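You operate a simulated robot arm through the tools that you are given. There is no shell and no other tool. Be economical: measure what you need, move in short steps, check, and stop when the job is done.

You run a simulated robot arm. Do the job below in one go: nothing can be reset, and whatever is moved stays where it is left.

## Task
Grip the green-band valve body in the blue vice and pull its plug.
Fine: the plug goes into the black box; wind the vice fully open again.
Where things are to end (x, y in the base frame): green-band valve body within 20 mm of [510, -160].

The check looks at the end state, three seconds after you hand in, the way a careful person would. Anything else that was tipped, shoved, dropped, spilled or broken makes it a failure.

## Robot
A 6-joint arm with a two-finger parallel gripper, fixed in place. Base frame: the origin is at the foot of the arm, x ahead of it, y to its left, z up; the work surface is at about z = 860. Lengths are in mm, angles in rad, forces in N, time in s.
With the tool pointing down near the work surface it reaches from about 240 to 640 mm from the base axis. Its first joint turns from -1.152 to 1.152 rad. Payload 2.7 kg.
The TCP is the grasp point between the finger pads, 23 mm short of the fingertips. In the tool frame z runs along the fingers and y along their closing line. Largest opening 94 mm; finger width 38, thickness 10; the body of the gripper, 54 by 96 mm, starts 39 mm behind the TCP.
Orientation is told as [roll, pitch, yaw] about the base's x, y, z axes, in that order, counted from this pose: with the fingers straight down and closing along the base's y, the tool's x points along the base's -x, its y along +y and its z along -z.

## Interface
- The arm moves only by the tool drive_tool. Its argument "commands" is a list of rows, each an object of numbers (a shift or turn left out is 0, a gripper value left out holds the last): "dx", "dy", "dz": the shift along the tool's x, y, z in mm; "wx", "wy", "wz": the turn, a rotation vector about the tool's x, y, z in rad; "hand": the finger opening in mm, from 0 to 94. In form: [{"dx": .., "dy": .., "dz": .., "wx": .., "wy": .., "wz": .., "hand": ..}, ...]. A call has 1 to 12 rows; each row is the pose to reach, as a shift and turn from the pose commanded when the call began, along the tool's axes at that moment. Rows are played at 5 a second. More than 50 mm and 0.15 rad between two rows, or a gripper value outside its range, and nothing of the call is played. Where a pose cannot be reached the arm comes as near as it can. A force on the tool above 90 N (or 10 N above the force at the start of the call, whichever is more), or a blocked arm, ends the call early, and 0.2 s more pass. The fingers move at their own pace (about 45 mm/s each) and stop on an object; they squeeze with about 24 N. The grip force told is the motor's: it shows also when the fingers shut on nothing. Time passes only in rows, and 0.2 s behind the last, so rows that repeat a pose let the fingers close. It gives the time, the measured TCP pose, the force on the tool (base axes), the opening and the grip force at its end, in the units of the frame above (readings bear some noise), with the torque about the TCP (base axes, N m) and any sound that the robot's microphone picked up.
- Cameras (640 x 400 px; columns grow to the right, rows downward): "scene" is fixed at [75.4, -428.4, 1407.1]; the picture's right is [0.79, -0.61, 0.00], its down [-0.32, -0.42, -0.85] and it looks along [0.52, 0.67, -0.53] (base axes); focal length 336 px, centre (320, 200). "wrist" rides on the gripper at [86, 16, -75] in the tool frame; the picture's right is [-0.18, 0.98, 0.00], its down [-0.58, -0.11, -0.81] and it looks along [-0.79, -0.15, 0.59] (tool axes); focal length 243 px, centre (320, 200).
- snapshot(camera): a new picture of that camera. It takes no simulated time.
- pixel_to_xyz(camera, pixels): for up to 12 pixels [column, row] of the newest picture of that camera ("zoom" is the newest enlarged one), the place [x, y, z] in the base frame of the surface seen there, good to about 2 mm. It takes no simulated time.
- zoom(camera, box): a new picture of the part [left, top, right, bottom] of that camera's present view, enlarged. It takes no simulated time.
- job_done(): hands the job in; it is judged then, once.

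Work in short steps. Measure before you move; look again where a grasp or a placing could have gone wrong, and mend it. You have 80 turns and 34 pictures in all, those below and enlarged ones among them. Open the gripper and draw the arm clear of the work before you hand the job in, unless the task says otherwise; then end with one line.

The tools are called after ">>>" as name(argument=value, ...) on one line, values as JSON. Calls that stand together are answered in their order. drive_tool: Moves the arm, as the interface text tells. Its arguments: {"type":"object","properties":{"commands":{"type":"array","items":{"type":"object","properties":{"dx":{"type":"number"},"dy":{"type":"number"},"dz":{"type":"number"},"wx":{"type":"number"},"wy":{"type":"number"},"wz":{"type":"number"},"hand":{"type":"number"}}}}},"required":["commands"]} The other tools are called the same way: snapshot (camera) takes a picture; pixel_to_xyz (camera, pixels) gives the place of the surface under pixels of a picture; zoom (camera, box) takes an enlarged picture of a part of a camera's view; job_done () hands the job in.

At the start:

```text
clock: 0.0
position: [397.1, -147.1, 1208.0]
tcp_rot: [-0.001, -0.001, 0.001]
ft_force: [-0.3, 0.7, 0.0]
torque: [0.02, 0.01, -0.03]
opening: 93.7
grip_force: 0.1
```

scene: 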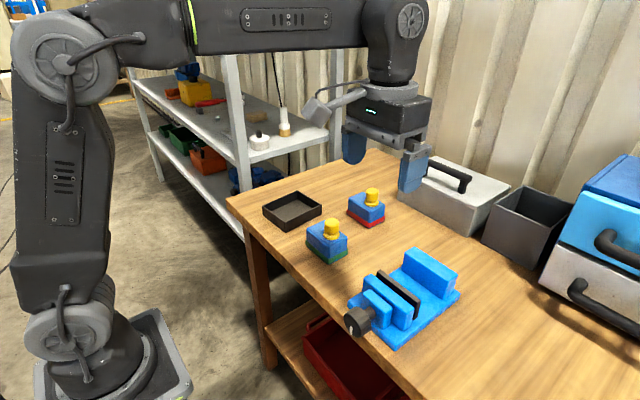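
wrist: 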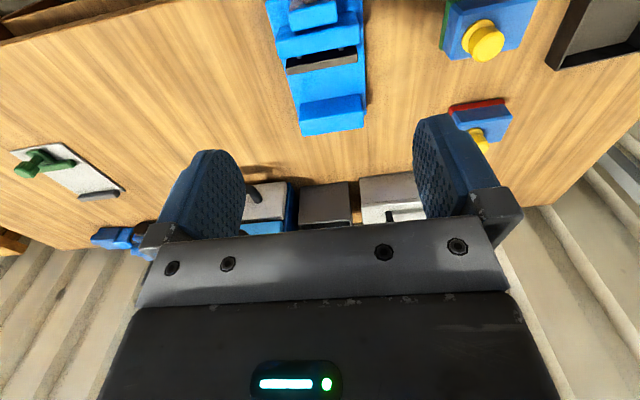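

The scene shows the green-band body near (327,240), the red-band one at (367,207), the vice around (405,300). I zoom in to measure.

>>> zoom(camera="scene", box=[230, 170, 480, 360])

>>> zoom(camera="wrist", box=[220, 0, 640, 180])

```text
2.11 times, centred on (355, 265) of scene
```

zoom: 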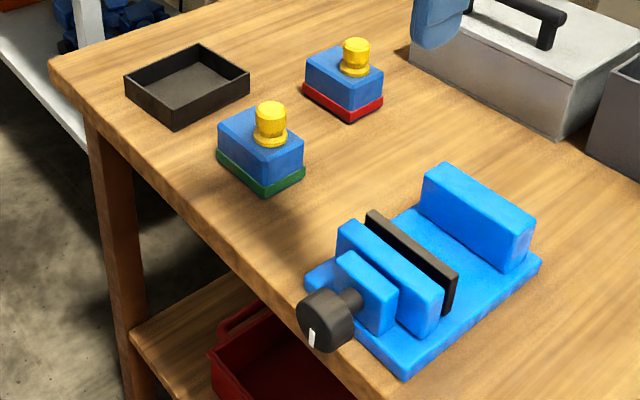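

```text
1.52 times, centred on (430, 90) of wrist
```

zoom: 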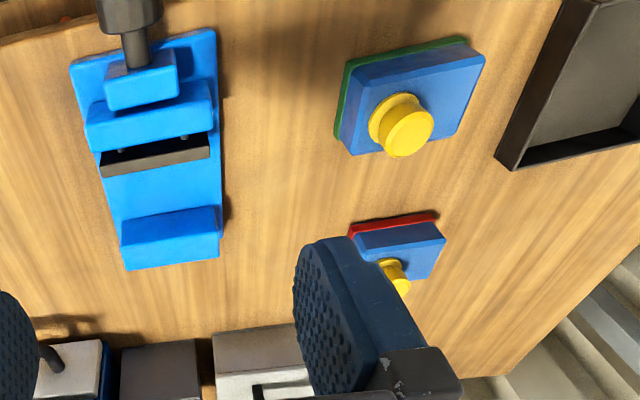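

Now I measure the vice, bodies, tray and knob in the scene picture (converting zoom pixels back to full-frame).

>>> pixel_to_xyz(camera="scene", pixels=[[352, 318], [363, 317], [368, 302], [379, 290], [388, 282], [402, 288], [430, 256], [420, 290], [393, 345], [456, 295], [372, 300], [455, 270]])

>>> pixel_to_xyz(camera="scene", pixels=[[331, 222], [331, 235], [308, 231], [328, 248], [347, 236], [372, 191], [366, 212], [291, 212], [292, 192], [321, 206], [525, 235], [308, 243]])

>>> zoom(camera="scene", box=[330, 240, 470, 350])

```text
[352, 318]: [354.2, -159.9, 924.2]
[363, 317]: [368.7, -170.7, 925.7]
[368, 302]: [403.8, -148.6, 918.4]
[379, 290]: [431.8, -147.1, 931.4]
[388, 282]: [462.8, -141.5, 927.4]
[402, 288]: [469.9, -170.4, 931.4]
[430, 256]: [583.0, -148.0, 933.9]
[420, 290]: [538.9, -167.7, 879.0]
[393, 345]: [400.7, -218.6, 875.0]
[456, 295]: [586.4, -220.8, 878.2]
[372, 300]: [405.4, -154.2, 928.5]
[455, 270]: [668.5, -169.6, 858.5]
```

```text
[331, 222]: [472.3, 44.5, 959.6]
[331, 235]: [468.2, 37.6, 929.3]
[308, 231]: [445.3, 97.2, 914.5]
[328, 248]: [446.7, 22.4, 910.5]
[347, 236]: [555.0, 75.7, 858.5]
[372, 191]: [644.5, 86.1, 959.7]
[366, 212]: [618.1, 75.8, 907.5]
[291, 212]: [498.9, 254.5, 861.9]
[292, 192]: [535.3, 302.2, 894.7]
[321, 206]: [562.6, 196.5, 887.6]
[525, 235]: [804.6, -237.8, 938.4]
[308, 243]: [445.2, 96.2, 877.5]
```

```text
3.64 times, centred on (400, 295) of scene
```

zoom: 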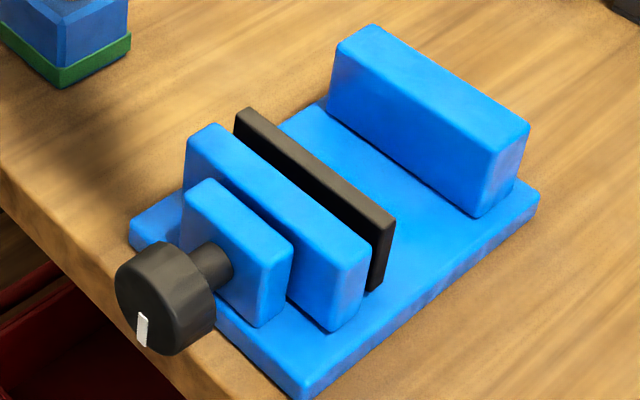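

The black tray must be the "black box" (the grey bin is out of reach). I take finer measurements of the knob, jaws and bed from this zoom.

>>> pixel_to_xyz(camera="zoom", pixels=[[145, 295], [150, 252], [125, 280], [200, 300], [215, 262], [245, 118], [385, 225], [380, 270], [345, 55], [475, 140], [440, 170], [350, 100]])

>>> pixel_to_xyz(camera="zoom", pixels=[[400, 160], [420, 230], [240, 210], [300, 200], [150, 345], [180, 255], [165, 340], [190, 350], [145, 330], [505, 135], [315, 110], [360, 300]])

```text
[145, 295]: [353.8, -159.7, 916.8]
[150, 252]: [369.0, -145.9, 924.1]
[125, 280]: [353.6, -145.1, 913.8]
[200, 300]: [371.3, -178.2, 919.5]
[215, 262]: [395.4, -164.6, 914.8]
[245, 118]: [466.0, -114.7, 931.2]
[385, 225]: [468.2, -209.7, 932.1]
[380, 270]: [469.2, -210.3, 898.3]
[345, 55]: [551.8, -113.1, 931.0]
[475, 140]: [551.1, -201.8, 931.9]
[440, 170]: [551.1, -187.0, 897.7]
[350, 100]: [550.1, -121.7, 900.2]
```

```text
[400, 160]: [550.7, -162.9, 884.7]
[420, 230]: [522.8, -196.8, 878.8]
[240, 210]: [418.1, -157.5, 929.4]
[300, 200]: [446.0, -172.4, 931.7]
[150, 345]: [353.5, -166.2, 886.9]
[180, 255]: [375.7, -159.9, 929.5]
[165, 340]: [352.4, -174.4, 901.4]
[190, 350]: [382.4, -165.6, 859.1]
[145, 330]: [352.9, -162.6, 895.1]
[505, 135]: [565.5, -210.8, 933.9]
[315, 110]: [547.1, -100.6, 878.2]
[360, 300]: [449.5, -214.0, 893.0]
```

Vice: jaw faces x≈470 and 550, centre y≈-162, bed z≈878; knob axis about y≈-162, z≈907. Next I measure the green body's shape and orientation.

>>> zoom(camera="scene", box=[290, 175, 400, 275])

```text
4.00 times, centred on (345, 225) of scene
```

zoom: 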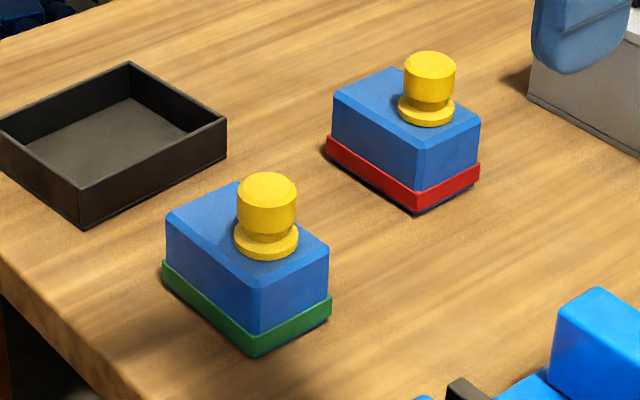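

>>> pixel_to_xyz(camera="zoom", pixels=[[172, 212], [168, 250], [258, 285], [255, 310], [325, 248], [325, 270], [235, 190], [200, 260], [290, 290], [310, 280], [220, 280], [255, 355]])

>>> pixel_to_xyz(camera="zoom", pixels=[[266, 180], [245, 200], [285, 200], [266, 225], [266, 240], [266, 254], [240, 240], [296, 238], [200, 220], [290, 260], [248, 240], [166, 270]])

>>> pixel_to_xyz(camera="zoom", pixels=[[80, 222], [225, 118], [130, 64], [2, 118], [80, 140], [120, 150], [425, 60], [425, 150], [335, 95], [478, 120]])

```text
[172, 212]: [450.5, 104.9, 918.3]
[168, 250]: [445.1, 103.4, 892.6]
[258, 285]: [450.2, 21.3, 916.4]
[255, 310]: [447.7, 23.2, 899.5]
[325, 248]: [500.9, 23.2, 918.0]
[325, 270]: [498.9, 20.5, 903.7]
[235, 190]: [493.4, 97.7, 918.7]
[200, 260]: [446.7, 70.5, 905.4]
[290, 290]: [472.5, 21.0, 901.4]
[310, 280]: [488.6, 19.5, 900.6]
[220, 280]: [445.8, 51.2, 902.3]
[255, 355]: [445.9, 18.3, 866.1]
```

```text
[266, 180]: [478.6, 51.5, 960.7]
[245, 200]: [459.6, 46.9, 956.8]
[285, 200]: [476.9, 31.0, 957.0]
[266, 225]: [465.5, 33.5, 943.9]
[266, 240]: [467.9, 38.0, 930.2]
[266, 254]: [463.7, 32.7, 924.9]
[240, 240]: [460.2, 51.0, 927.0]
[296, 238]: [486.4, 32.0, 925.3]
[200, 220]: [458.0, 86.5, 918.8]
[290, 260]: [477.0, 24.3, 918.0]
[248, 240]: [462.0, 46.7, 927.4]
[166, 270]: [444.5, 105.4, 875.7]
```

```text
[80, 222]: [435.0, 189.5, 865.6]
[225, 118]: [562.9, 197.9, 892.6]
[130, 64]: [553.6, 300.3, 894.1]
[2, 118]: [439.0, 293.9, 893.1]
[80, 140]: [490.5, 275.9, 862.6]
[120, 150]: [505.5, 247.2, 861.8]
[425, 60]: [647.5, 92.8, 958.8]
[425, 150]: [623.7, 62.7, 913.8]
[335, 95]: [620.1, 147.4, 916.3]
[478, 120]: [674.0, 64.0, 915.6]
```

The green body spans x≈446–502, y≈20–105, z 860–918, with yaw ≈0 and its plug at about (474,43) up to z 961. I'll grip it by its y ends from high up, so the palm clears the plug; first I move above it.

>>> drive_tool(commands=[{"dx": -11, "dy": 30, "dz": 28, "hand": 94}, {"dx": -22, "dy": 60, "dz": 56}, {"dx": -33, "dy": 90, "dz": 84}, {"dx": -44, "dy": 120, "dz": 112}, {"dx": -55, "dy": 150, "dz": 140}, {"dx": -66, "dy": 180, "dz": 168}, {"dx": -77, "dy": 209.6, "dz": 198}, {"dx": -77, "dy": 209.6, "dz": 198}])

>>> snapshot(camera="wrist")

```text
clock: 1.8
position: [473.5, 61.7, 1010.1]
tcp_rot: [0.001, -0.001, 0.0]
ft_force: [-1.3, 0.2, -0.9]
torque: [-0.01, 0.0, 0.0]
opening: 93.7
grip_force: 0.1
```

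```text
27 pictures are left
```

wrist: 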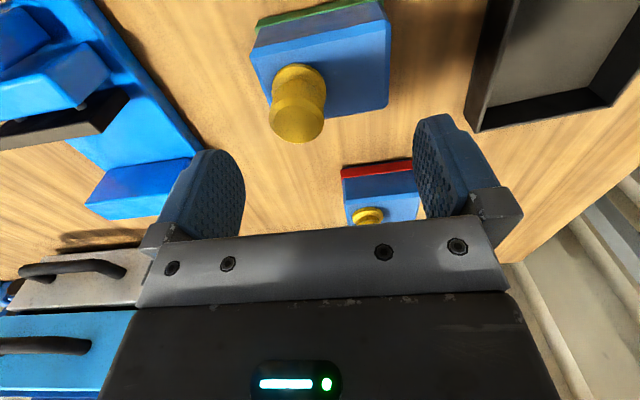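

Wrist picture shows the body top between (252,48), (389,5), (388,105), (265,118). I measure edges to refine centre and yaw.

>>> pixel_to_xyz(camera="wrist", pixels=[[256, 55], [380, 30], [386, 100], [340, 110], [268, 95], [262, 80], [388, 60], [297, 120], [300, 80], [385, 10], [255, 40], [260, 70]])

```text
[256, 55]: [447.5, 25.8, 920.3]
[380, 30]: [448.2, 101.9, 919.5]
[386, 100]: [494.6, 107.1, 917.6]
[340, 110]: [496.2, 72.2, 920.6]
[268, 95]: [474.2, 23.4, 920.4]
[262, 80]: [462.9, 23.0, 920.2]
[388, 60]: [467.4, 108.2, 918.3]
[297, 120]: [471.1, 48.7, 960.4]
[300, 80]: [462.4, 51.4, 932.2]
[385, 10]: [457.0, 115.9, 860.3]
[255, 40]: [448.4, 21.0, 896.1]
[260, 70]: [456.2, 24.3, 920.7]
```

Ends at y≈21 and ≈107 give centre ≈63.7. I shift 1.7 mm in y and descend to z≈926 (palm at 965, just above plug top 961).

>>> drive_tool(commands=[{"dy": 1.7, "dz": 20}, {"dy": 1.7, "dz": 45}, {"dy": 1.7, "dz": 65}, {"dy": 1.7, "dz": 76}, {"dy": 1.7, "dz": 83.5}, {"dy": 1.7, "dz": 83.5}])

>>> zoom(camera="scene", box=[270, 150, 410, 270])

```text
clock: 3.2
position: [474.7, 62.8, 926.6]
tcp_rot: [-0.001, 0.001, 0.0]
ft_force: [1.3, 0.0, 1.1]
torque: [0.03, -0.03, -0.01]
opening: 93.7
grip_force: 0.0
```

```text
3.33 times, centred on (340, 210) of scene
```

zoom: 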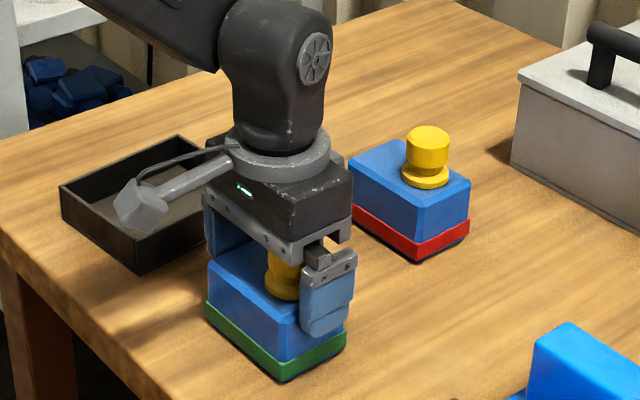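

The fingers straddle the body's y ends with no contact force. I close the grip and lift slightly to check.

>>> drive_tool(commands=[{"dz": 0.5, "hand": 75}, {"dz": 0.5}, {"dz": 0.5}, {"dz": 0.5}, {"dz": -5}, {"dz": -12}, {"dz": -20}, {"dz": -20}])

>>> zoom(camera="scene", box=[270, 150, 410, 270])

```text
clock: 5.0
position: [473.8, 63.5, 946.8]
tcp_rot: [-0.001, 0.0, -0.001]
ft_force: [-0.1, -0.4, 0.4]
torque: [0.0, 0.02, -0.04]
opening: 75.0
grip_force: 0.1
```

```text
3.33 times, centred on (340, 210) of scene
```

zoom: 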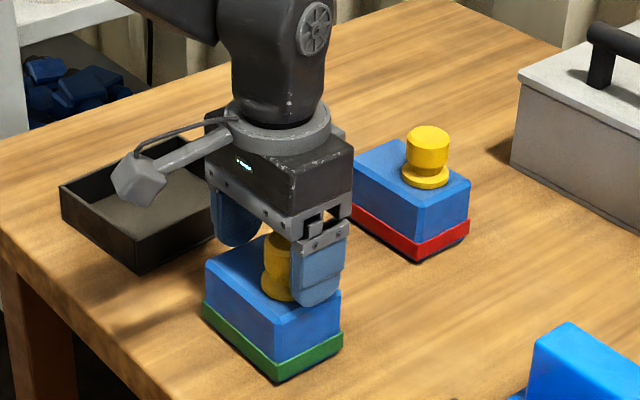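

The reading of opening 75 with no grip force shows the fingers slid off the top; the body stays upright on the table. I re-measure it before trying a deeper grip.

>>> pixel_to_xyz(camera="zoom", pixels=[[210, 262], [206, 290], [275, 325], [274, 345], [336, 295], [338, 315], [300, 330], [240, 310], [225, 245], [320, 320], [250, 320], [272, 245]])

>>> snapshot(camera="wrist")

```text
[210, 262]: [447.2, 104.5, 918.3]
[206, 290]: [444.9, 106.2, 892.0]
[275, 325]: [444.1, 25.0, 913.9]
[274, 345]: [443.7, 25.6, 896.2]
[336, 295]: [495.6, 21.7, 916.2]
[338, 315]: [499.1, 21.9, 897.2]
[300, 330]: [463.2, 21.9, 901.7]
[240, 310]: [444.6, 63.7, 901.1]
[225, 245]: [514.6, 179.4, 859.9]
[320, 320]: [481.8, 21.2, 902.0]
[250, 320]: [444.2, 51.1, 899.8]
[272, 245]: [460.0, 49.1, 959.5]
```

```text
24 pictures are left
```

wrist: 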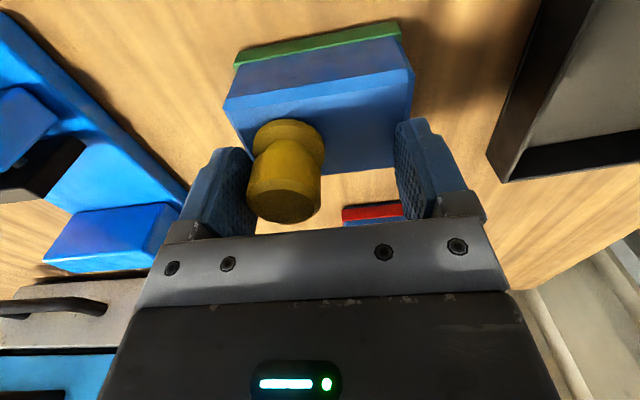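

The body is still square, now at centre ≈(471.5,64). I reopen, go down to z≈923.5 and close without lifting, to read the contact.

>>> drive_tool(commands=[{"dx": 2.5, "hand": 94}, {"dx": 2.5}, {"dx": 2.5, "dz": 10}, {"dx": 2.5, "dz": 18}, {"dx": 2.5, "dz": 23.3}, {"dx": 2.5, "dz": 23.3}, {"dx": 2.5, "dz": 23.3, "hand": 80}, {"dx": 2.5, "dz": 23.3}, {"dx": 2.5, "dz": 23.3}, {"dx": 2.5, "dz": 23.3}])

```text
clock: 7.2
position: [471.6, 63.6, 921.6]
tcp_rot: [0.001, 0.0, 0.001]
ft_force: [0.2, 0.8, 0.0]
torque: [0.15, -0.08, -0.01]
opening: 90.0
grip_force: 24.5
```

Now gripped: opening 90.0, 24.5 N. I lift slowly by 12 mm.

>>> drive_tool(commands=[{"dz": -1}, {"dz": -2}, {"dz": -4}, {"dz": -6}, {"dz": -8}, {"dz": -10}, {"dz": -12}, {"dz": -12}])

```text
clock: 9.0
position: [472.4, 62.7, 934.8]
tcp_rot: [-0.001, -0.001, 0.001]
ft_force: [-0.4, -0.2, -3.5]
torque: [-0.01, 0.0, -0.02]
opening: 89.9
grip_force: 24.0
```

Opening holds at 89.9 with -3.5 N in z, so something is being carried. I check with a picture.

>>> zoom(camera="scene", box=[270, 150, 410, 270])

```text
3.33 times, centred on (340, 210) of scene
```

zoom: 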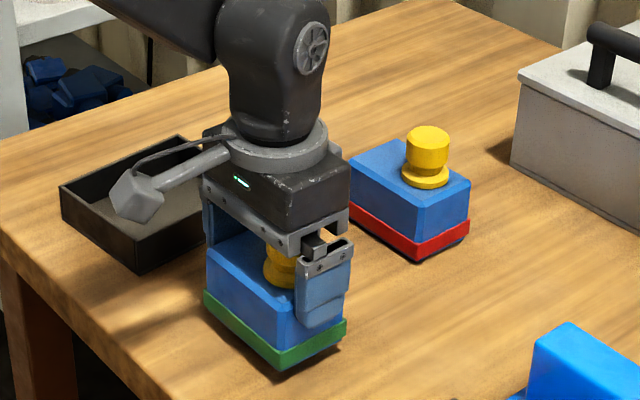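

The body is held level off the table. I raise it ~85 mm gently, then carry it over the vice gap.

>>> drive_tool(commands=[{"dz": -8}, {"dz": -20}, {"dz": -32}, {"dz": -44}, {"dz": -56}, {"dz": -68}, {"dz": -78}, {"dz": -84}, {"dz": -85}])

>>> drive_tool(commands=[{"dx": -2, "dy": -8}, {"dx": -5, "dy": -25}, {"dx": -9, "dy": -47}, {"dx": -14, "dy": -70}, {"dx": -18, "dy": -93}, {"dx": -23, "dy": -116}, {"dx": -28, "dy": -140}, {"dx": -32, "dy": -163}, {"dx": -37, "dy": -185}, {"dx": -41, "dy": -205}, {"dx": -43, "dy": -218}, {"dx": -44, "dy": -224}])

>>> snapshot(camera="wrist")

>>> zoom(camera="scene", box=[320, 190, 480, 350])

```text
clock: 11.0
position: [472.6, 62.6, 1019.7]
tcp_rot: [-0.002, -0.001, 0.0]
ft_force: [-0.6, 0.1, -4.7]
torque: [0.0, -0.05, -0.02]
opening: 90.2
grip_force: 23.9
```

```text
clock: 13.6
position: [515.7, -161.5, 1021.3]
tcp_rot: [0.001, 0.001, 0.001]
ft_force: [0.1, -0.1, -4.6]
torque: [0.02, 0.03, -0.04]
opening: 90.1
grip_force: 23.6
```

```text
22 pictures are left
```

wrist: 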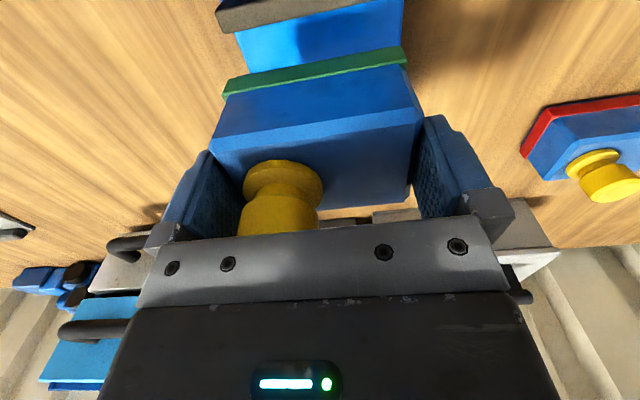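

```text
2.50 times, centred on (400, 270) of scene
```

zoom: 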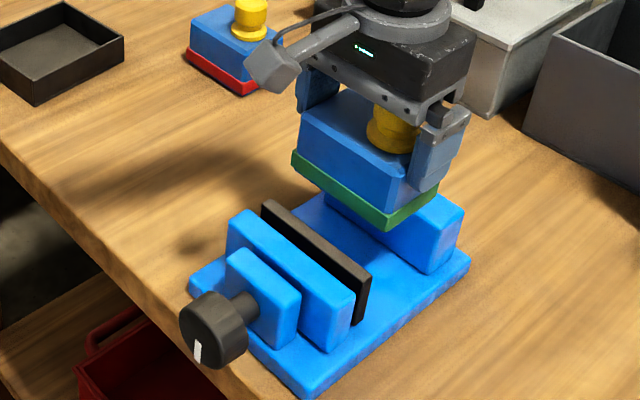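

The body hangs level over the gap. I measure its lower edges before lowering.

>>> pixel_to_xyz(camera="zoom", pixels=[[340, 180], [370, 195], [300, 165], [340, 195], [375, 215], [400, 213], [425, 198], [400, 185], [305, 120], [300, 150], [380, 228]])

>>> pixel_to_xyz(camera="wrist", pixels=[[240, 125], [400, 105], [230, 86], [395, 62], [260, 84], [370, 66], [275, 180], [290, 225]])

```text
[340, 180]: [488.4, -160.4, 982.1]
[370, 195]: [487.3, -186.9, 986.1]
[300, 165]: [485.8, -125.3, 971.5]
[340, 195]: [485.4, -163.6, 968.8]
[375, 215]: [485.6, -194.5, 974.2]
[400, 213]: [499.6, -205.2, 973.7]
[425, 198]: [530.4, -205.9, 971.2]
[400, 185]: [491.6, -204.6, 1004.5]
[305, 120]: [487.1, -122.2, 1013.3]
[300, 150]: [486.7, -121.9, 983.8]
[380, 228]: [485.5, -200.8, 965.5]
```

```text
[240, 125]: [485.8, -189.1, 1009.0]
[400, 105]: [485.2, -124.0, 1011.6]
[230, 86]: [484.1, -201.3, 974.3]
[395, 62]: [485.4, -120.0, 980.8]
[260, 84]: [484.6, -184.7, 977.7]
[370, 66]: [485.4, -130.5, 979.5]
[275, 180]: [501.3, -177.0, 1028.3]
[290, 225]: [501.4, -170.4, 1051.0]
```

Band front at x≈485.5, bottom ≈959; the body clears both jaws. I lower 79 mm slowly.

>>> drive_tool(commands=[{"dz": 8}, {"dz": 20}, {"dz": 33}, {"dz": 46}, {"dz": 58}, {"dz": 67}, {"dz": 73}, {"dz": 77}, {"dz": 79}, {"dz": 80.5}, {"dz": 80.5}])

```text
clock: 16.0
position: [516.2, -160.7, 940.9]
tcp_rot: [-0.001, -0.004, 0.0]
ft_force: [-4.1, 6.7, 18.4]
torque: [0.3, 0.09, -0.08]
opening: 89.5
grip_force: 23.9
```

Contact with the bed (18 N up). I release and rise.

>>> drive_tool(commands=[{"dz": -0.5, "hand": 94}, {"dz": -0.5}, {"dz": -0.5}, {"dz": -8}, {"dz": -20}, {"dz": -45}, {"dz": -80}, {"dz": -120}, {"dz": -160}])

>>> zoom(camera="scene", box=[330, 210, 470, 350])

```text
clock: 18.0
position: [516.0, -158.7, 1101.0]
tcp_rot: [0.0, -0.001, 0.0]
ft_force: [0.2, 0.1, -0.5]
torque: [0.01, 0.02, -0.02]
opening: 94.0
grip_force: 0.0
```

```text
2.86 times, centred on (400, 280) of scene
```

zoom: 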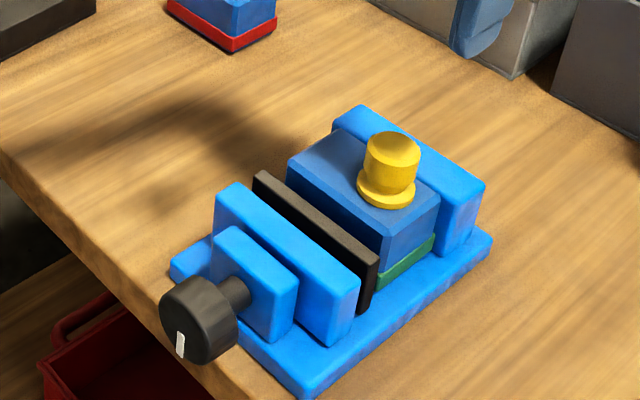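

The body stands in the gap, upright. Now a tight zoom on the knob to find its axis, radius and extent.

>>> zoom(camera="scene", box=[335, 285, 385, 345])

```text
6.67 times, centred on (360, 315) of scene
```

zoom: 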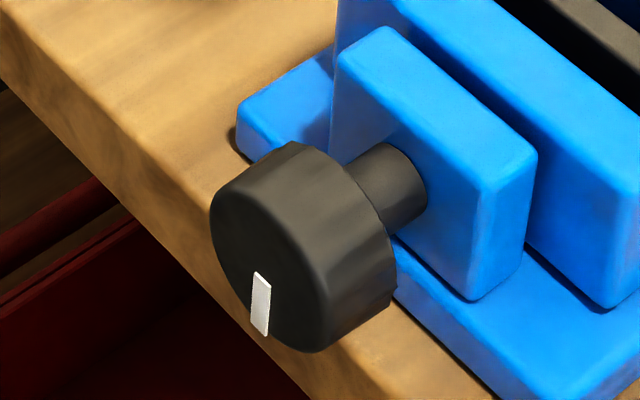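

>>> pixel_to_xyz(camera="zoom", pixels=[[215, 220], [222, 195], [325, 320], [320, 340], [245, 215], [290, 240], [260, 300], [240, 190], [290, 150], [390, 270], [340, 240], [300, 175]])

>>> pixel_to_xyz(camera="zoom", pixels=[[260, 275], [265, 332], [385, 150], [375, 180], [420, 170], [440, 110], [180, 230], [300, 380], [120, 120], [250, 120], [360, 250], [330, 200]])

```text
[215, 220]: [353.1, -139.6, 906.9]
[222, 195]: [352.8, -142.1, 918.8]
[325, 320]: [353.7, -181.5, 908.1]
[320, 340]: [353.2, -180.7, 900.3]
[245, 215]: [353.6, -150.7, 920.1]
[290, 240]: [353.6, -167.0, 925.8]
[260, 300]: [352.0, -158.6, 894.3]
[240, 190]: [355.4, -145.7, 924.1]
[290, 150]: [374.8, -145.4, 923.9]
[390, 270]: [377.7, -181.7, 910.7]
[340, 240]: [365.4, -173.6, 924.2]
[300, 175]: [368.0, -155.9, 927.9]
```

```text
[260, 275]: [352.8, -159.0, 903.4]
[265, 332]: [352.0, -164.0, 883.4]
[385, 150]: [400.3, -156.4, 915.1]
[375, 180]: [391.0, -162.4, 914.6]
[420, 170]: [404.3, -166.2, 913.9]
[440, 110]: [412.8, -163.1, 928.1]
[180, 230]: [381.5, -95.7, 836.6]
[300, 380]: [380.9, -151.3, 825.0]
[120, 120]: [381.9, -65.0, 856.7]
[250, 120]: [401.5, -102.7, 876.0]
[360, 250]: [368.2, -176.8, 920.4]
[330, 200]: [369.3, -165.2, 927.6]
```

Knob: axis y≈-161, z≈906, radius ≈22, x 353–380, overhanging the table edge (x≈381). I'll come down on it with fingers closing along y, then turn by rolling the tool about its own x. First I move above it.

>>> drive_tool(commands=[{"dx": 30}, {"dx": 70}, {"dx": 110, "dy": -1}, {"dx": 140, "dy": -2, "dz": 20}, {"dx": 154, "dy": -2, "dz": 50}, {"dx": 154, "dy": -2, "dz": 90}, {"dx": 154, "dy": -2, "dz": 120}, {"dx": 154, "dy": -2, "dz": 120}])

```text
clock: 19.8
position: [363.1, -165.0, 976.7]
tcp_rot: [0.001, 0.0, 0.0]
ft_force: [-0.3, 0.6, 0.3]
torque: [0.03, 0.03, -0.02]
opening: 94.2
grip_force: 0.1
```

Readings carry noise, so I hold still one row to re-read the pose.

>>> drive_tool(commands=[{"dx": 0}, {"dx": 0}])

>>> snapshot(camera="wrist")

```text
clock: 20.4
position: [362.1, -164.1, 977.8]
tcp_rot: [0.0, 0.0, 0.0]
ft_force: [0.5, 0.3, -0.1]
torque: [0.01, 0.05, 0.0]
opening: 94.1
grip_force: 0.0
```

```text
18 pictures are left
```

wrist: 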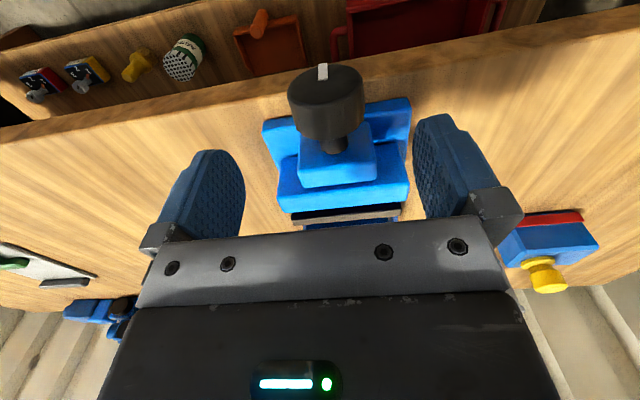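

Actual TCP ≈(362,-164,977.5). I correct y by +3, descend to z≈906 and close on the knob.

>>> drive_tool(commands=[{"dy": 3, "dz": 5}, {"dy": 3, "dz": 30}, {"dy": 3, "dz": 55}, {"dy": 3, "dz": 71.5}, {"dy": 3, "dz": 71.5}, {"dy": 3, "dz": 71.5, "hand": 30}, {"dy": 3, "dz": 71.5}, {"dy": 3, "dz": 71.5}, {"dy": 3, "dz": 71.5}, {"dy": 3, "dz": 71.5}])

```text
clock: 22.6
position: [362.9, -160.6, 907.5]
tcp_rot: [0.0, 0.0, -0.001]
ft_force: [0.8, 4.1, -2.2]
torque: [0.05, -0.16, -0.01]
opening: 47.6
grip_force: 45.0
```

Knob gripped (opening 47.6, 45 N). I turn it clockwise (base +x roll) by 0.9 rad and watch torque.

>>> drive_tool(commands=[{"wx": -0.1}, {"wx": -0.22}, {"wx": -0.35}, {"wx": -0.48}, {"wx": -0.6}, {"wx": -0.72}, {"wx": -0.84}, {"wx": -0.92}, {"wx": -0.92}])

>>> zoom(camera="scene", box=[320, 210, 480, 350])

```text
clock: 24.6
position: [361.9, -161.9, 906.3]
tcp_rot: [0.915, -0.004, -0.004]
ft_force: [19.0, -17.5, -18.9]
torque: [0.14, -0.03, 0.23]
opening: 47.8
grip_force: 44.9
```

```text
2.86 times, centred on (400, 280) of scene
```

zoom: 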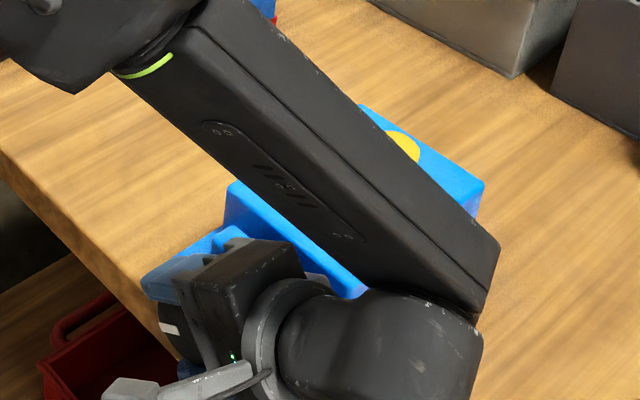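

The mark moved from bottom to left, so the knob turned; the +19 N x force suggests it advances +x. I measure knob face and jaw positions.

>>> pixel_to_xyz(camera="zoom", pixels=[[168, 327], [165, 310], [172, 340], [237, 190], [228, 215], [205, 245], [270, 215], [355, 285], [330, 270], [405, 145], [215, 243], [250, 240]])

```text
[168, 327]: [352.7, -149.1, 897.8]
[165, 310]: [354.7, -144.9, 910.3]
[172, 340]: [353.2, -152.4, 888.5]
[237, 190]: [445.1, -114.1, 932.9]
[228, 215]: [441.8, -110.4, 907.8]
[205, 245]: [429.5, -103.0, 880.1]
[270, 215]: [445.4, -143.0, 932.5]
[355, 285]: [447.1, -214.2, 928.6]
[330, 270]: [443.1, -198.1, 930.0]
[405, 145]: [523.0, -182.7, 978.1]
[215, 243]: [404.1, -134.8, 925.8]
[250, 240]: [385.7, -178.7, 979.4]
```

Mark rotated ~0.95 rad; the knob stays at x≈353, so probably only the black pad advances. I release, lower the axis estimate 2 mm (lateral force hint), and roll back to about -0.7 to look at the pad.

>>> drive_tool(commands=[{"hand": 56}, {"dy": -1.6, "dz": 1.2, "wx": 0.05}, {"dy": -1.6, "dz": 1.2, "wx": 0.2}, {"dy": -1.6, "dz": 1.2, "wx": 0.35}, {"dy": -1.6, "dz": 1.2, "wx": 0.5}, {"dy": -1.6, "dz": 1.2, "wx": 0.65}, {"dy": -1.6, "dz": 1.2, "wx": 0.8}, {"dy": -1.6, "dz": 1.2, "wx": 0.95}, {"dy": -1.6, "dz": 1.2, "wx": 1.1}, {"dy": -1.6, "dz": 1.2, "wx": 1.25}, {"dy": -1.6, "dz": 1.2, "wx": 1.4}, {"dy": -1.6, "dz": 1.2, "wx": 1.55}])

>>> zoom(camera="scene", box=[320, 210, 480, 350])

```text
clock: 27.2
position: [361.3, -158.6, 905.8]
tcp_rot: [-0.633, 0.0, 0.0]
ft_force: [-0.5, -1.0, -0.1]
torque: [0.02, -0.01, 0.01]
opening: 56.2
grip_force: 0.0
```

```text
2.86 times, centred on (400, 280) of scene
```

zoom: 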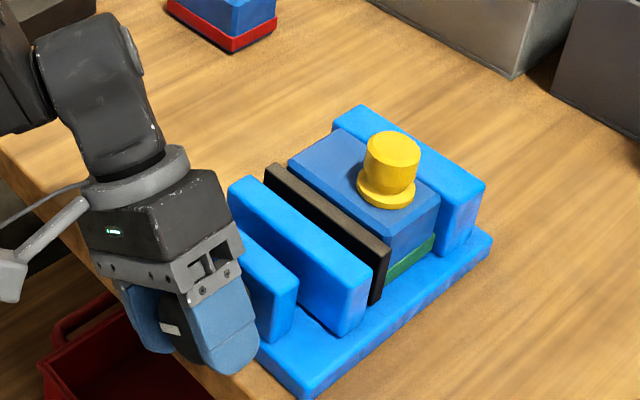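

The moving jaw and pad visibly advanced. I measure pad position.

>>> pixel_to_xyz(camera="zoom", pixels=[[275, 170], [330, 212], [378, 250], [378, 275], [300, 190], [240, 185], [315, 165], [290, 150], [400, 250], [430, 215], [392, 140], [387, 200]])

```text
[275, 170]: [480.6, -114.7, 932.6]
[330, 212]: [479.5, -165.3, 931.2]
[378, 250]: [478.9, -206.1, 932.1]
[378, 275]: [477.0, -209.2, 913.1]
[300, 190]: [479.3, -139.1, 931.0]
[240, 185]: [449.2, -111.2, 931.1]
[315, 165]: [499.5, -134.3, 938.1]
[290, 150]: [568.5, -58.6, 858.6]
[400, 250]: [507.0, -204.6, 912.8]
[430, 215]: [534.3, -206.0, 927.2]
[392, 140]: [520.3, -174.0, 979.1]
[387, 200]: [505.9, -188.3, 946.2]
```

Pad advanced ~10 mm for 0.9 rad. I regrip (axis correction included) and turn ~1.0 rad more.

>>> drive_tool(commands=[{"dy": -0.5, "dz": 2.6}, {"dy": -0.5, "dz": 2.6, "hand": 30}, {"dy": -0.5, "dz": 2.6}, {"dy": -0.5, "dz": 2.6}, {"dy": -0.5, "dz": 2.6, "wx": -0.14}, {"dy": -0.5, "dz": 2.6, "wx": -0.28}, {"dy": -0.5, "dz": 2.6, "wx": -0.42}, {"dy": -0.5, "dz": 2.6, "wx": -0.56}, {"dy": -0.5, "dz": 2.6, "wx": -0.7}, {"dy": -0.5, "dz": 2.6, "wx": -0.84}, {"dy": -0.5, "dz": 2.6, "wx": -0.95}])

>>> zoom(camera="scene", box=[320, 210, 480, 350])

```text
clock: 29.6
position: [362.8, -158.9, 904.2]
tcp_rot: [0.325, -0.003, 0.001]
ft_force: [9.0, 30.2, -3.7]
torque: [-0.35, -0.18, -0.57]
opening: 47.5
grip_force: 44.4
```

```text
2.86 times, centred on (400, 280) of scene
```

zoom: 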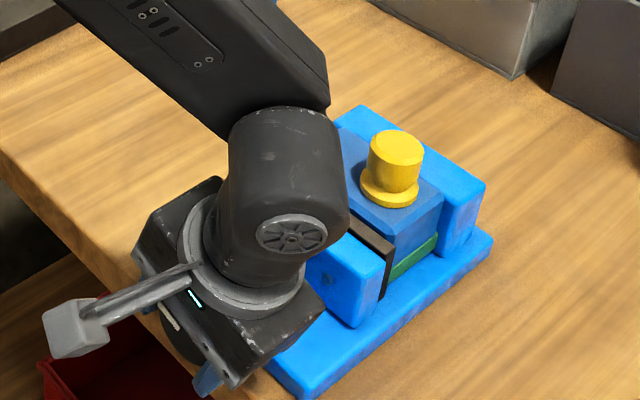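

The pad seems to be at the body now. I measure pad, body, and jaw gaps.

>>> pixel_to_xyz(camera="zoom", pixels=[[390, 245], [385, 262], [375, 238], [398, 250], [400, 275], [420, 262], [440, 225], [430, 240], [440, 195], [450, 230], [380, 300], [395, 148]])

```text
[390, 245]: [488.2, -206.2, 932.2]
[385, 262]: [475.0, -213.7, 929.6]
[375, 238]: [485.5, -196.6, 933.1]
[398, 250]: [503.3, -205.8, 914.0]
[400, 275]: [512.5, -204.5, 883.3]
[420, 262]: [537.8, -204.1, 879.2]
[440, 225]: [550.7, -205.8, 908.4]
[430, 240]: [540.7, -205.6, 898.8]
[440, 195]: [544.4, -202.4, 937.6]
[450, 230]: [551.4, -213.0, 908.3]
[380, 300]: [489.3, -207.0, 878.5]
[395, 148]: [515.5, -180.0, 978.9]
```

Pad face near x≈490, body almost against the fixed jaw (550). I turn further in small steps, watching the torque.

>>> drive_tool(commands=[{"wx": -0.08}, {"wx": -0.16}, {"wx": -0.24}, {"wx": -0.24}])

```text
clock: 30.6
position: [361.8, -159.9, 902.8]
tcp_rot: [0.563, -0.001, 0.003]
ft_force: [3.8, 31.7, 8.2]
torque: [-0.46, 0.59, 0.19]
opening: 46.8
grip_force: 44.9
```

>>> drive_tool(commands=[{"wx": -0.08}, {"wx": -0.16}, {"wx": -0.24}, {"wx": -0.3}, {"wx": -0.3}])

>>> zoom(camera="scene", box=[320, 210, 480, 350])

```text
clock: 31.8
position: [362.6, -159.1, 905.5]
tcp_rot: [0.865, -0.001, 0.005]
ft_force: [-0.6, 37.0, 20.3]
torque: [-0.88, 0.15, -0.06]
opening: 47.6
grip_force: 44.8
```

```text
2.86 times, centred on (400, 280) of scene
```

zoom: 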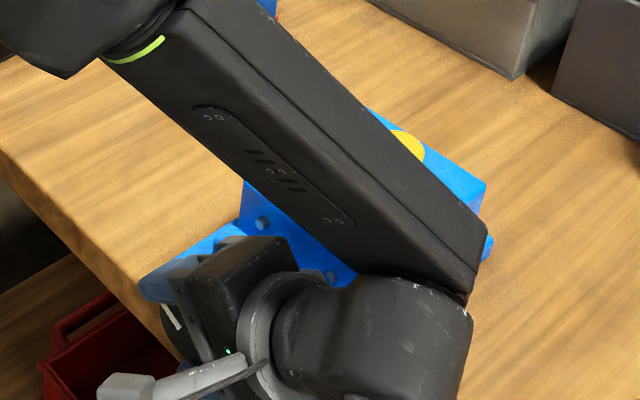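

Torque rose to -0.88 N·m, suggesting the clamp is biting. I measure the mark to see how far the knob really turned.

>>> pixel_to_xyz(camera="zoom", pixels=[[165, 308], [172, 318], [180, 328], [247, 195], [255, 205]])

```text
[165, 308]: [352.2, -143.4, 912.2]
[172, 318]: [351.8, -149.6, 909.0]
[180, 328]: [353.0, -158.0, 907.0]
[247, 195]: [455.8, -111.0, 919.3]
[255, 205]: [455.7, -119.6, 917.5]
```

Mark is now ~1.94 rad from its start while the tool turned 2.4, so the jaw is tight and the fingers slipped: clamped. I release, roll back upright around the knob, then lift.

>>> drive_tool(commands=[{"hand": 58}, {"wx": 0.1}, {"wx": 0.24}, {"wx": 0.38}, {"wx": 0.52}, {"wx": 0.66}, {"wx": 0.8}, {"wx": 0.865}, {"dy": 22.8, "dz": -19.5, "wx": 0.865}, {"dy": 53, "dz": -45.5, "wx": 0.865}, {"dy": 83.6, "dz": -71.5, "wx": 0.865}, {"dy": 114, "dz": -97.5, "wx": 0.865, "hand": 60}])

>>> zoom(camera="scene", box=[320, 210, 480, 350])

```text
clock: 34.4
position: [360.1, -161.5, 1052.7]
tcp_rot: [-0.004, -0.001, 0.0]
ft_force: [0.4, 0.0, 0.1]
torque: [0.0, 0.02, -0.02]
opening: 60.2
grip_force: 0.1
```

```text
2.86 times, centred on (400, 280) of scene
```

zoom: 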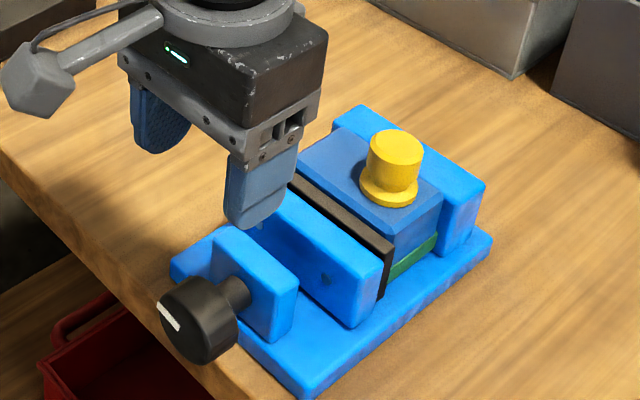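

The body is between pad and fixed jaw. I measure the plug precisely, plus band and jaw contacts.

>>> pixel_to_xyz(camera="zoom", pixels=[[395, 133], [371, 143], [420, 150], [394, 160], [395, 175], [395, 187], [368, 175], [416, 178], [364, 185], [394, 204], [419, 190], [386, 255]])

>>> pixel_to_xyz(camera="zoom", pixels=[[374, 150], [392, 190], [412, 186], [375, 185], [436, 240], [390, 275], [393, 285], [350, 230], [440, 210]])

```text
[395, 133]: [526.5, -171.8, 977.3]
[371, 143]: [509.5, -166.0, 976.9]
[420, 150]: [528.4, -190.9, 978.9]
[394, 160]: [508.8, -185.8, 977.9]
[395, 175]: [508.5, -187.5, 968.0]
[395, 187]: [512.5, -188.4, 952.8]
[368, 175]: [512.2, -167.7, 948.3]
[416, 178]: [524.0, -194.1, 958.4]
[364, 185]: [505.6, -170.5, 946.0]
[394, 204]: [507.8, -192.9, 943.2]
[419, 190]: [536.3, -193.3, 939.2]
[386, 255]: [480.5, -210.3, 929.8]
```

```text
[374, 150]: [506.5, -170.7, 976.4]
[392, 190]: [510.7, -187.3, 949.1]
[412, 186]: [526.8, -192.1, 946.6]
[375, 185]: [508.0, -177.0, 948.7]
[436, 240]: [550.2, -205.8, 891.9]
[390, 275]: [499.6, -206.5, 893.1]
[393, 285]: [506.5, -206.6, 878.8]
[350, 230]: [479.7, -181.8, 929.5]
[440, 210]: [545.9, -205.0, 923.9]
```

Plug cap centre ≈(518.5,-178.5), z 950–978, flange below ~946. The band touches both jaws. I move over the plug and take the cap with fingertips just above the flange (TCP z≈971).

>>> drive_tool(commands=[{"dx": -40, "dy": -4}, {"dx": -80, "dy": -9}, {"dx": -120, "dy": -13}, {"dx": -150, "dy": -16}, {"dx": -158.4, "dy": -17}, {"dx": -158.4, "dy": -17, "dz": 20}, {"dx": -158.4, "dy": -17, "dz": 50}, {"dx": -158.4, "dy": -17, "dz": 70}, {"dx": -158.4, "dy": -17, "dz": 80}, {"dx": -158.4, "dy": -17, "dz": 80}])

>>> zoom(camera="scene", box=[350, 190, 460, 290])

```text
clock: 36.6
position: [521.3, -178.9, 973.0]
tcp_rot: [-0.005, 0.0, 0.001]
ft_force: [0.9, 0.7, -0.3]
torque: [-0.02, 0.0, 0.03]
opening: 60.0
grip_force: 0.0
```

```text
4.00 times, centred on (405, 240) of scene
```

zoom: 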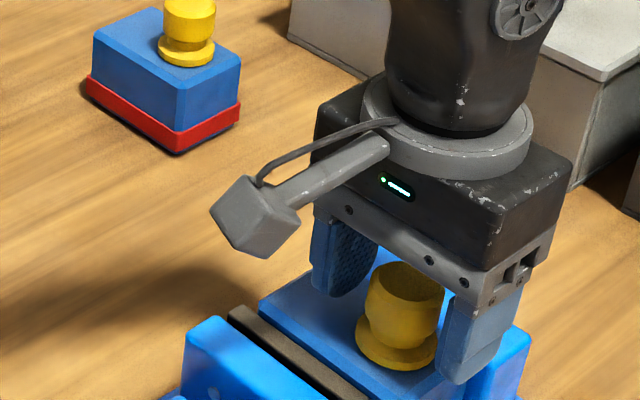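

Fingers straddle the cap, tips above the flange. I close.

>>> drive_tool(commands=[{"dx": 1.5, "dz": 1, "hand": 10}, {"dx": 1.5, "dz": 1}, {"dx": 1.5, "dz": 1}, {"dx": 1.5, "dz": 1}, {"dx": 1.5, "dz": 1}])

```text
clock: 37.8
position: [519.7, -179.5, 972.9]
tcp_rot: [-0.006, -0.001, -0.001]
ft_force: [-0.2, -0.5, 0.3]
torque: [0.03, 0.05, -0.04]
opening: 32.5
grip_force: 24.4
heard: snap
```

A "snap" was heard on closing (opening 32.5, 24.4 N). I look before pulling.

>>> zoom(camera="scene", box=[330, 190, 470, 330])

```text
2.86 times, centred on (400, 260) of scene
```

zoom: 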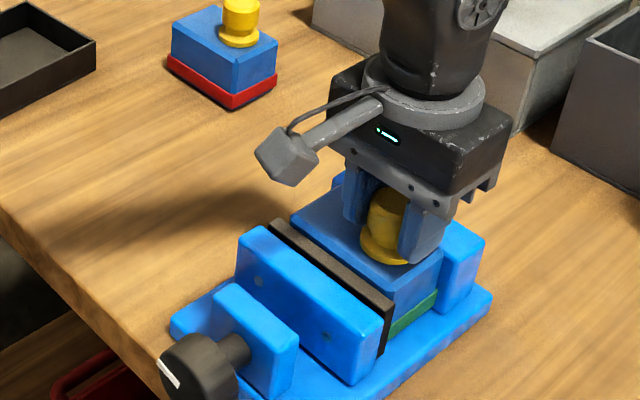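

Nothing looks broken; the body and plug are in place. I pull straight up slowly.

>>> drive_tool(commands=[{"dz": -1}, {"dz": -2}, {"dz": -4}, {"dz": -6}, {"dz": -9}, {"dz": -12}, {"dz": -12}])

```text
clock: 39.4
position: [517.9, -178.1, 985.1]
tcp_rot: [-0.004, 0.0, 0.0]
ft_force: [-0.8, -0.1, -0.4]
torque: [0.02, 0.02, 0.03]
opening: 32.4
grip_force: 23.7
```

The opening stays at 32.4, so the plug is held and coming up freely. I raise more and look.

>>> drive_tool(commands=[{"dz": -10}, {"dz": -22}, {"dz": -35}, {"dz": -50}, {"dz": -65}, {"dz": -65}])

>>> zoom(camera="scene", box=[330, 170, 470, 330])

```text
clock: 40.8
position: [519.6, -177.4, 1051.5]
tcp_rot: [-0.006, 0.001, 0.001]
ft_force: [0.6, 0.0, -0.2]
torque: [-0.01, 0.03, 0.0]
opening: 32.5
grip_force: 24.2
```

```text
2.50 times, centred on (400, 250) of scene
```

zoom: 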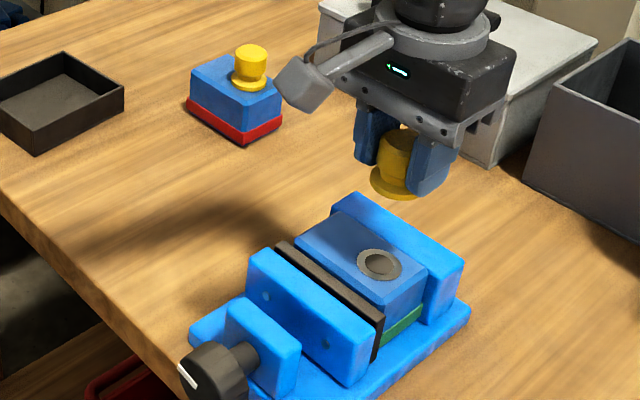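

The plug is out, the body remains clamped with an open port. I carry the plug over to the black tray centre (499,247).

>>> drive_tool(commands=[{"dx": 1, "dy": 20}, {"dx": 3, "dy": 55}, {"dx": 5, "dy": 95}, {"dx": 7, "dy": 135}, {"dx": 9, "dy": 175}, {"dx": 11, "dy": 215}, {"dx": 13, "dy": 255}, {"dx": 15, "dy": 295}, {"dx": 17, "dy": 335}, {"dx": 19, "dy": 375}, {"dx": 20, "dy": 410}, {"dx": 20, "dy": 425}])

>>> snapshot(camera="wrist")

```text
clock: 43.4
position: [497.8, 247.3, 1048.9]
tcp_rot: [-0.006, 0.0, 0.0]
ft_force: [0.0, 0.4, -0.4]
torque: [-0.04, -0.01, 0.01]
opening: 32.7
grip_force: 24.0
```

```text
9 pictures are left
```

wrist: 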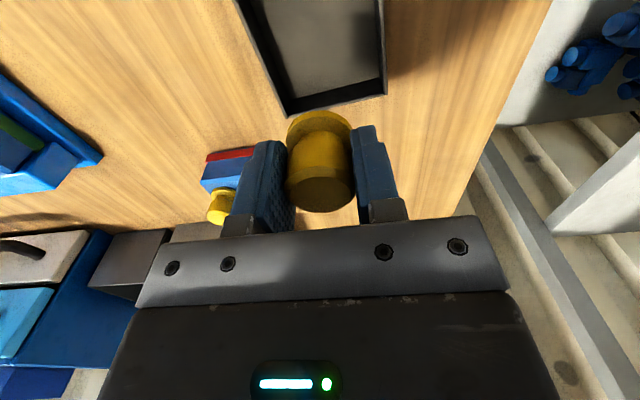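

I verify the tray's position and the plug's low end in this picture.

>>> pixel_to_xyz(camera="wrist", pixels=[[288, 112], [383, 92], [245, 20], [380, 10], [330, 60], [330, 20], [318, 116], [296, 125]])

```text
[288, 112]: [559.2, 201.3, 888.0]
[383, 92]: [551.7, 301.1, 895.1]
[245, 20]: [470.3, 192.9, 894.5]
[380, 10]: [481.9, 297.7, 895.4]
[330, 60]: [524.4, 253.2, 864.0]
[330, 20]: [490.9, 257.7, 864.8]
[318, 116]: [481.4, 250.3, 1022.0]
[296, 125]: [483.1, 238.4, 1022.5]
```

TCP is over the tray centre. I lower ~144 mm.

>>> drive_tool(commands=[{"dz": 20}, {"dz": 50}, {"dz": 80}, {"dz": 105}, {"dz": 122}, {"dz": 132}, {"dz": 138}, {"dz": 142}, {"dz": 144}, {"dz": 144}])

```text
clock: 45.6
position: [497.3, 246.6, 903.2]
tcp_rot: [-0.006, 0.001, 0.002]
ft_force: [0.7, -0.8, -0.4]
torque: [0.02, -0.03, 0.0]
opening: 32.2
grip_force: 24.1
```

No contact yet; I go down a few mm more in small steps.

>>> drive_tool(commands=[{"dz": 1}, {"dz": 2}, {"dz": 3}, {"dz": 3}])

```text
clock: 46.6
position: [498.2, 246.2, 900.2]
tcp_rot: [-0.006, 0.0, 0.0]
ft_force: [-1.3, -1.1, -1.2]
torque: [0.02, -0.01, 0.03]
opening: 32.6
grip_force: 24.3
```

Within ~2 mm of the floor: I release and rise.

>>> drive_tool(commands=[{"dz": 1, "hand": 34}, {"dz": 1, "hand": 45}, {"dz": 1, "hand": 60}, {"dz": 1}, {"dz": -10}, {"dz": -35}, {"dz": -75}, {"dz": -120}, {"dz": -150}])

>>> zoom(camera="scene", box=[240, 160, 360, 250])

```text
clock: 48.6
position: [498.6, 247.3, 1050.2]
tcp_rot: [-0.005, 0.0, 0.0]
ft_force: [-0.5, -0.5, -0.6]
torque: [0.0, -0.04, -0.02]
opening: 59.9
grip_force: 0.0
```

```text
4.44 times, centred on (300, 205) of scene
```

zoom: 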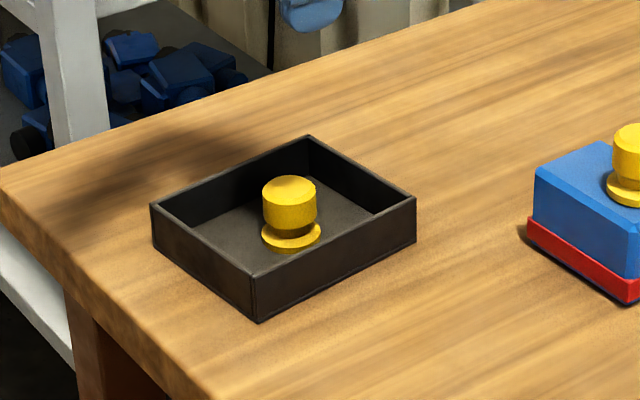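

The plug stands in the tray. Next I go back above the knob (361,-160,1050).

>>> drive_tool(commands=[{"dx": 12, "dy": -37}, {"dx": 25, "dy": -74}, {"dx": 37, "dy": -111}, {"dx": 50, "dy": -148}, {"dx": 62, "dy": -185}, {"dx": 75, "dy": -222}, {"dx": 87, "dy": -259}, {"dx": 100, "dy": -296}, {"dx": 112, "dy": -333}, {"dx": 124, "dy": -370}, {"dx": 137, "dy": -400}, {"dx": 137, "dy": -407.5}])

>>> drive_tool(commands=[{"dz": 0}, {"dz": 0}])

```text
clock: 51.2
position: [361.4, -162.5, 1053.1]
tcp_rot: [-0.005, 0.0, 0.0]
ft_force: [0.1, -0.3, -0.7]
torque: [0.02, -0.01, 0.0]
opening: 59.8
grip_force: 0.0
```

```text
clock: 51.8
position: [361.6, -161.8, 1052.1]
tcp_rot: [-0.006, 0.0, 0.001]
ft_force: [-0.2, -0.9, -0.3]
torque: [-0.02, -0.03, 0.04]
opening: 60.1
grip_force: 0.1
```

Now I descend around the knob with the fingers open at 60 (dy +1.8, dz 147.6).

>>> drive_tool(commands=[{"dy": 1.8, "dz": 30}, {"dy": 1.8, "dz": 70}, {"dy": 1.8, "dz": 105}, {"dy": 1.8, "dz": 130}, {"dy": 1.8, "dz": 142}, {"dy": 1.8, "dz": 147.6}, {"dy": 1.8, "dz": 147.6}])

>>> drive_tool(commands=[{"wx": -0.14}, {"wx": -0.28}, {"wx": -0.42}, {"wx": -0.56}, {"wx": -0.7}, {"wx": -0.84}, {"wx": -0.9}, {"wx": -0.9, "hand": 30}, {"wx": -0.9}, {"wx": -0.9}, {"wx": -0.9}])

```text
clock: 53.4
position: [362.2, -160.4, 905.3]
tcp_rot: [-0.004, 0.001, -0.001]
ft_force: [-0.9, -0.3, -0.6]
torque: [0.01, -0.02, 0.0]
opening: 60.0
grip_force: 0.0
```

```text
clock: 55.8
position: [361.2, -158.8, 906.0]
tcp_rot: [0.893, -0.001, 0.0]
ft_force: [-0.8, -0.4, -2.5]
torque: [0.07, -0.54, -0.46]
opening: 47.9
grip_force: 45.1
```

Gripped with little side force. I wind back (base -x roll) by 1.6 rad.

>>> drive_tool(commands=[{"wx": 0.12}, {"wx": 0.26}, {"wx": 0.4}, {"wx": 0.54}, {"wx": 0.68}, {"wx": 0.82}, {"wx": 0.96}, {"wx": 1.1}, {"wx": 1.24}, {"wx": 1.38}, {"wx": 1.52}, {"wx": 1.6}])

>>> zoom(camera="scene", box=[320, 210, 480, 350])

```text
clock: 58.4
position: [361.8, -160.5, 905.7]
tcp_rot: [-0.707, 0.0, 0.001]
ft_force: [14.1, -10.5, 0.0]
torque: [0.19, 0.77, -0.47]
opening: 47.4
grip_force: 45.0
```

```text
2.86 times, centred on (400, 280) of scene
```

zoom: 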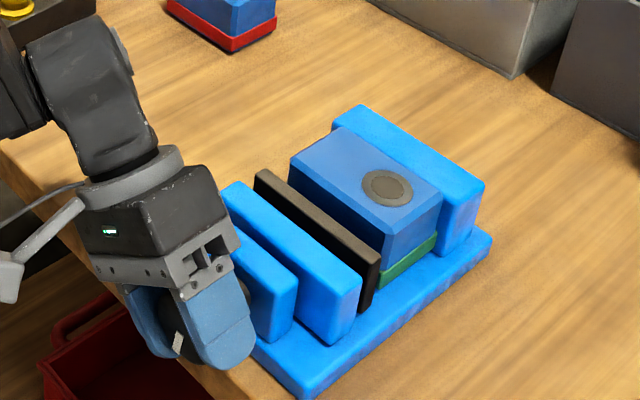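

The jaw is nearly back. I continue another 0.4 rad toward the stop.

>>> drive_tool(commands=[{"wx": 0.08}, {"wx": 0.16}, {"wx": 0.24}, {"wx": 0.32}, {"wx": 0.4}, {"wx": 0.4}])

>>> zoom(camera="scene", box=[320, 210, 480, 350])

```text
clock: 59.8
position: [359.5, -160.6, 905.7]
tcp_rot: [-1.109, 0.0, -0.004]
ft_force: [-1.6, -20.2, 17.4]
torque: [0.57, 0.4, 0.14]
opening: 47.5
grip_force: 45.3
```

```text
2.86 times, centred on (400, 280) of scene
```

zoom: 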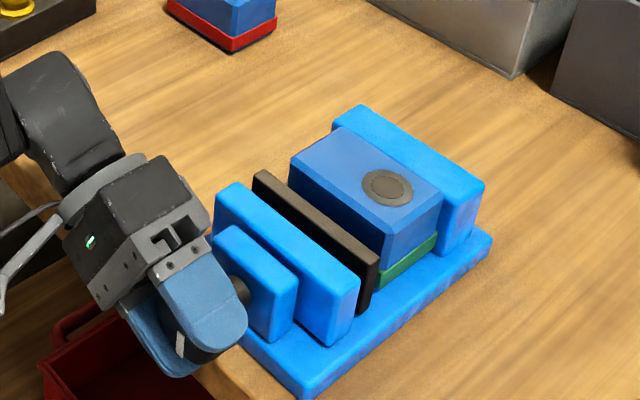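

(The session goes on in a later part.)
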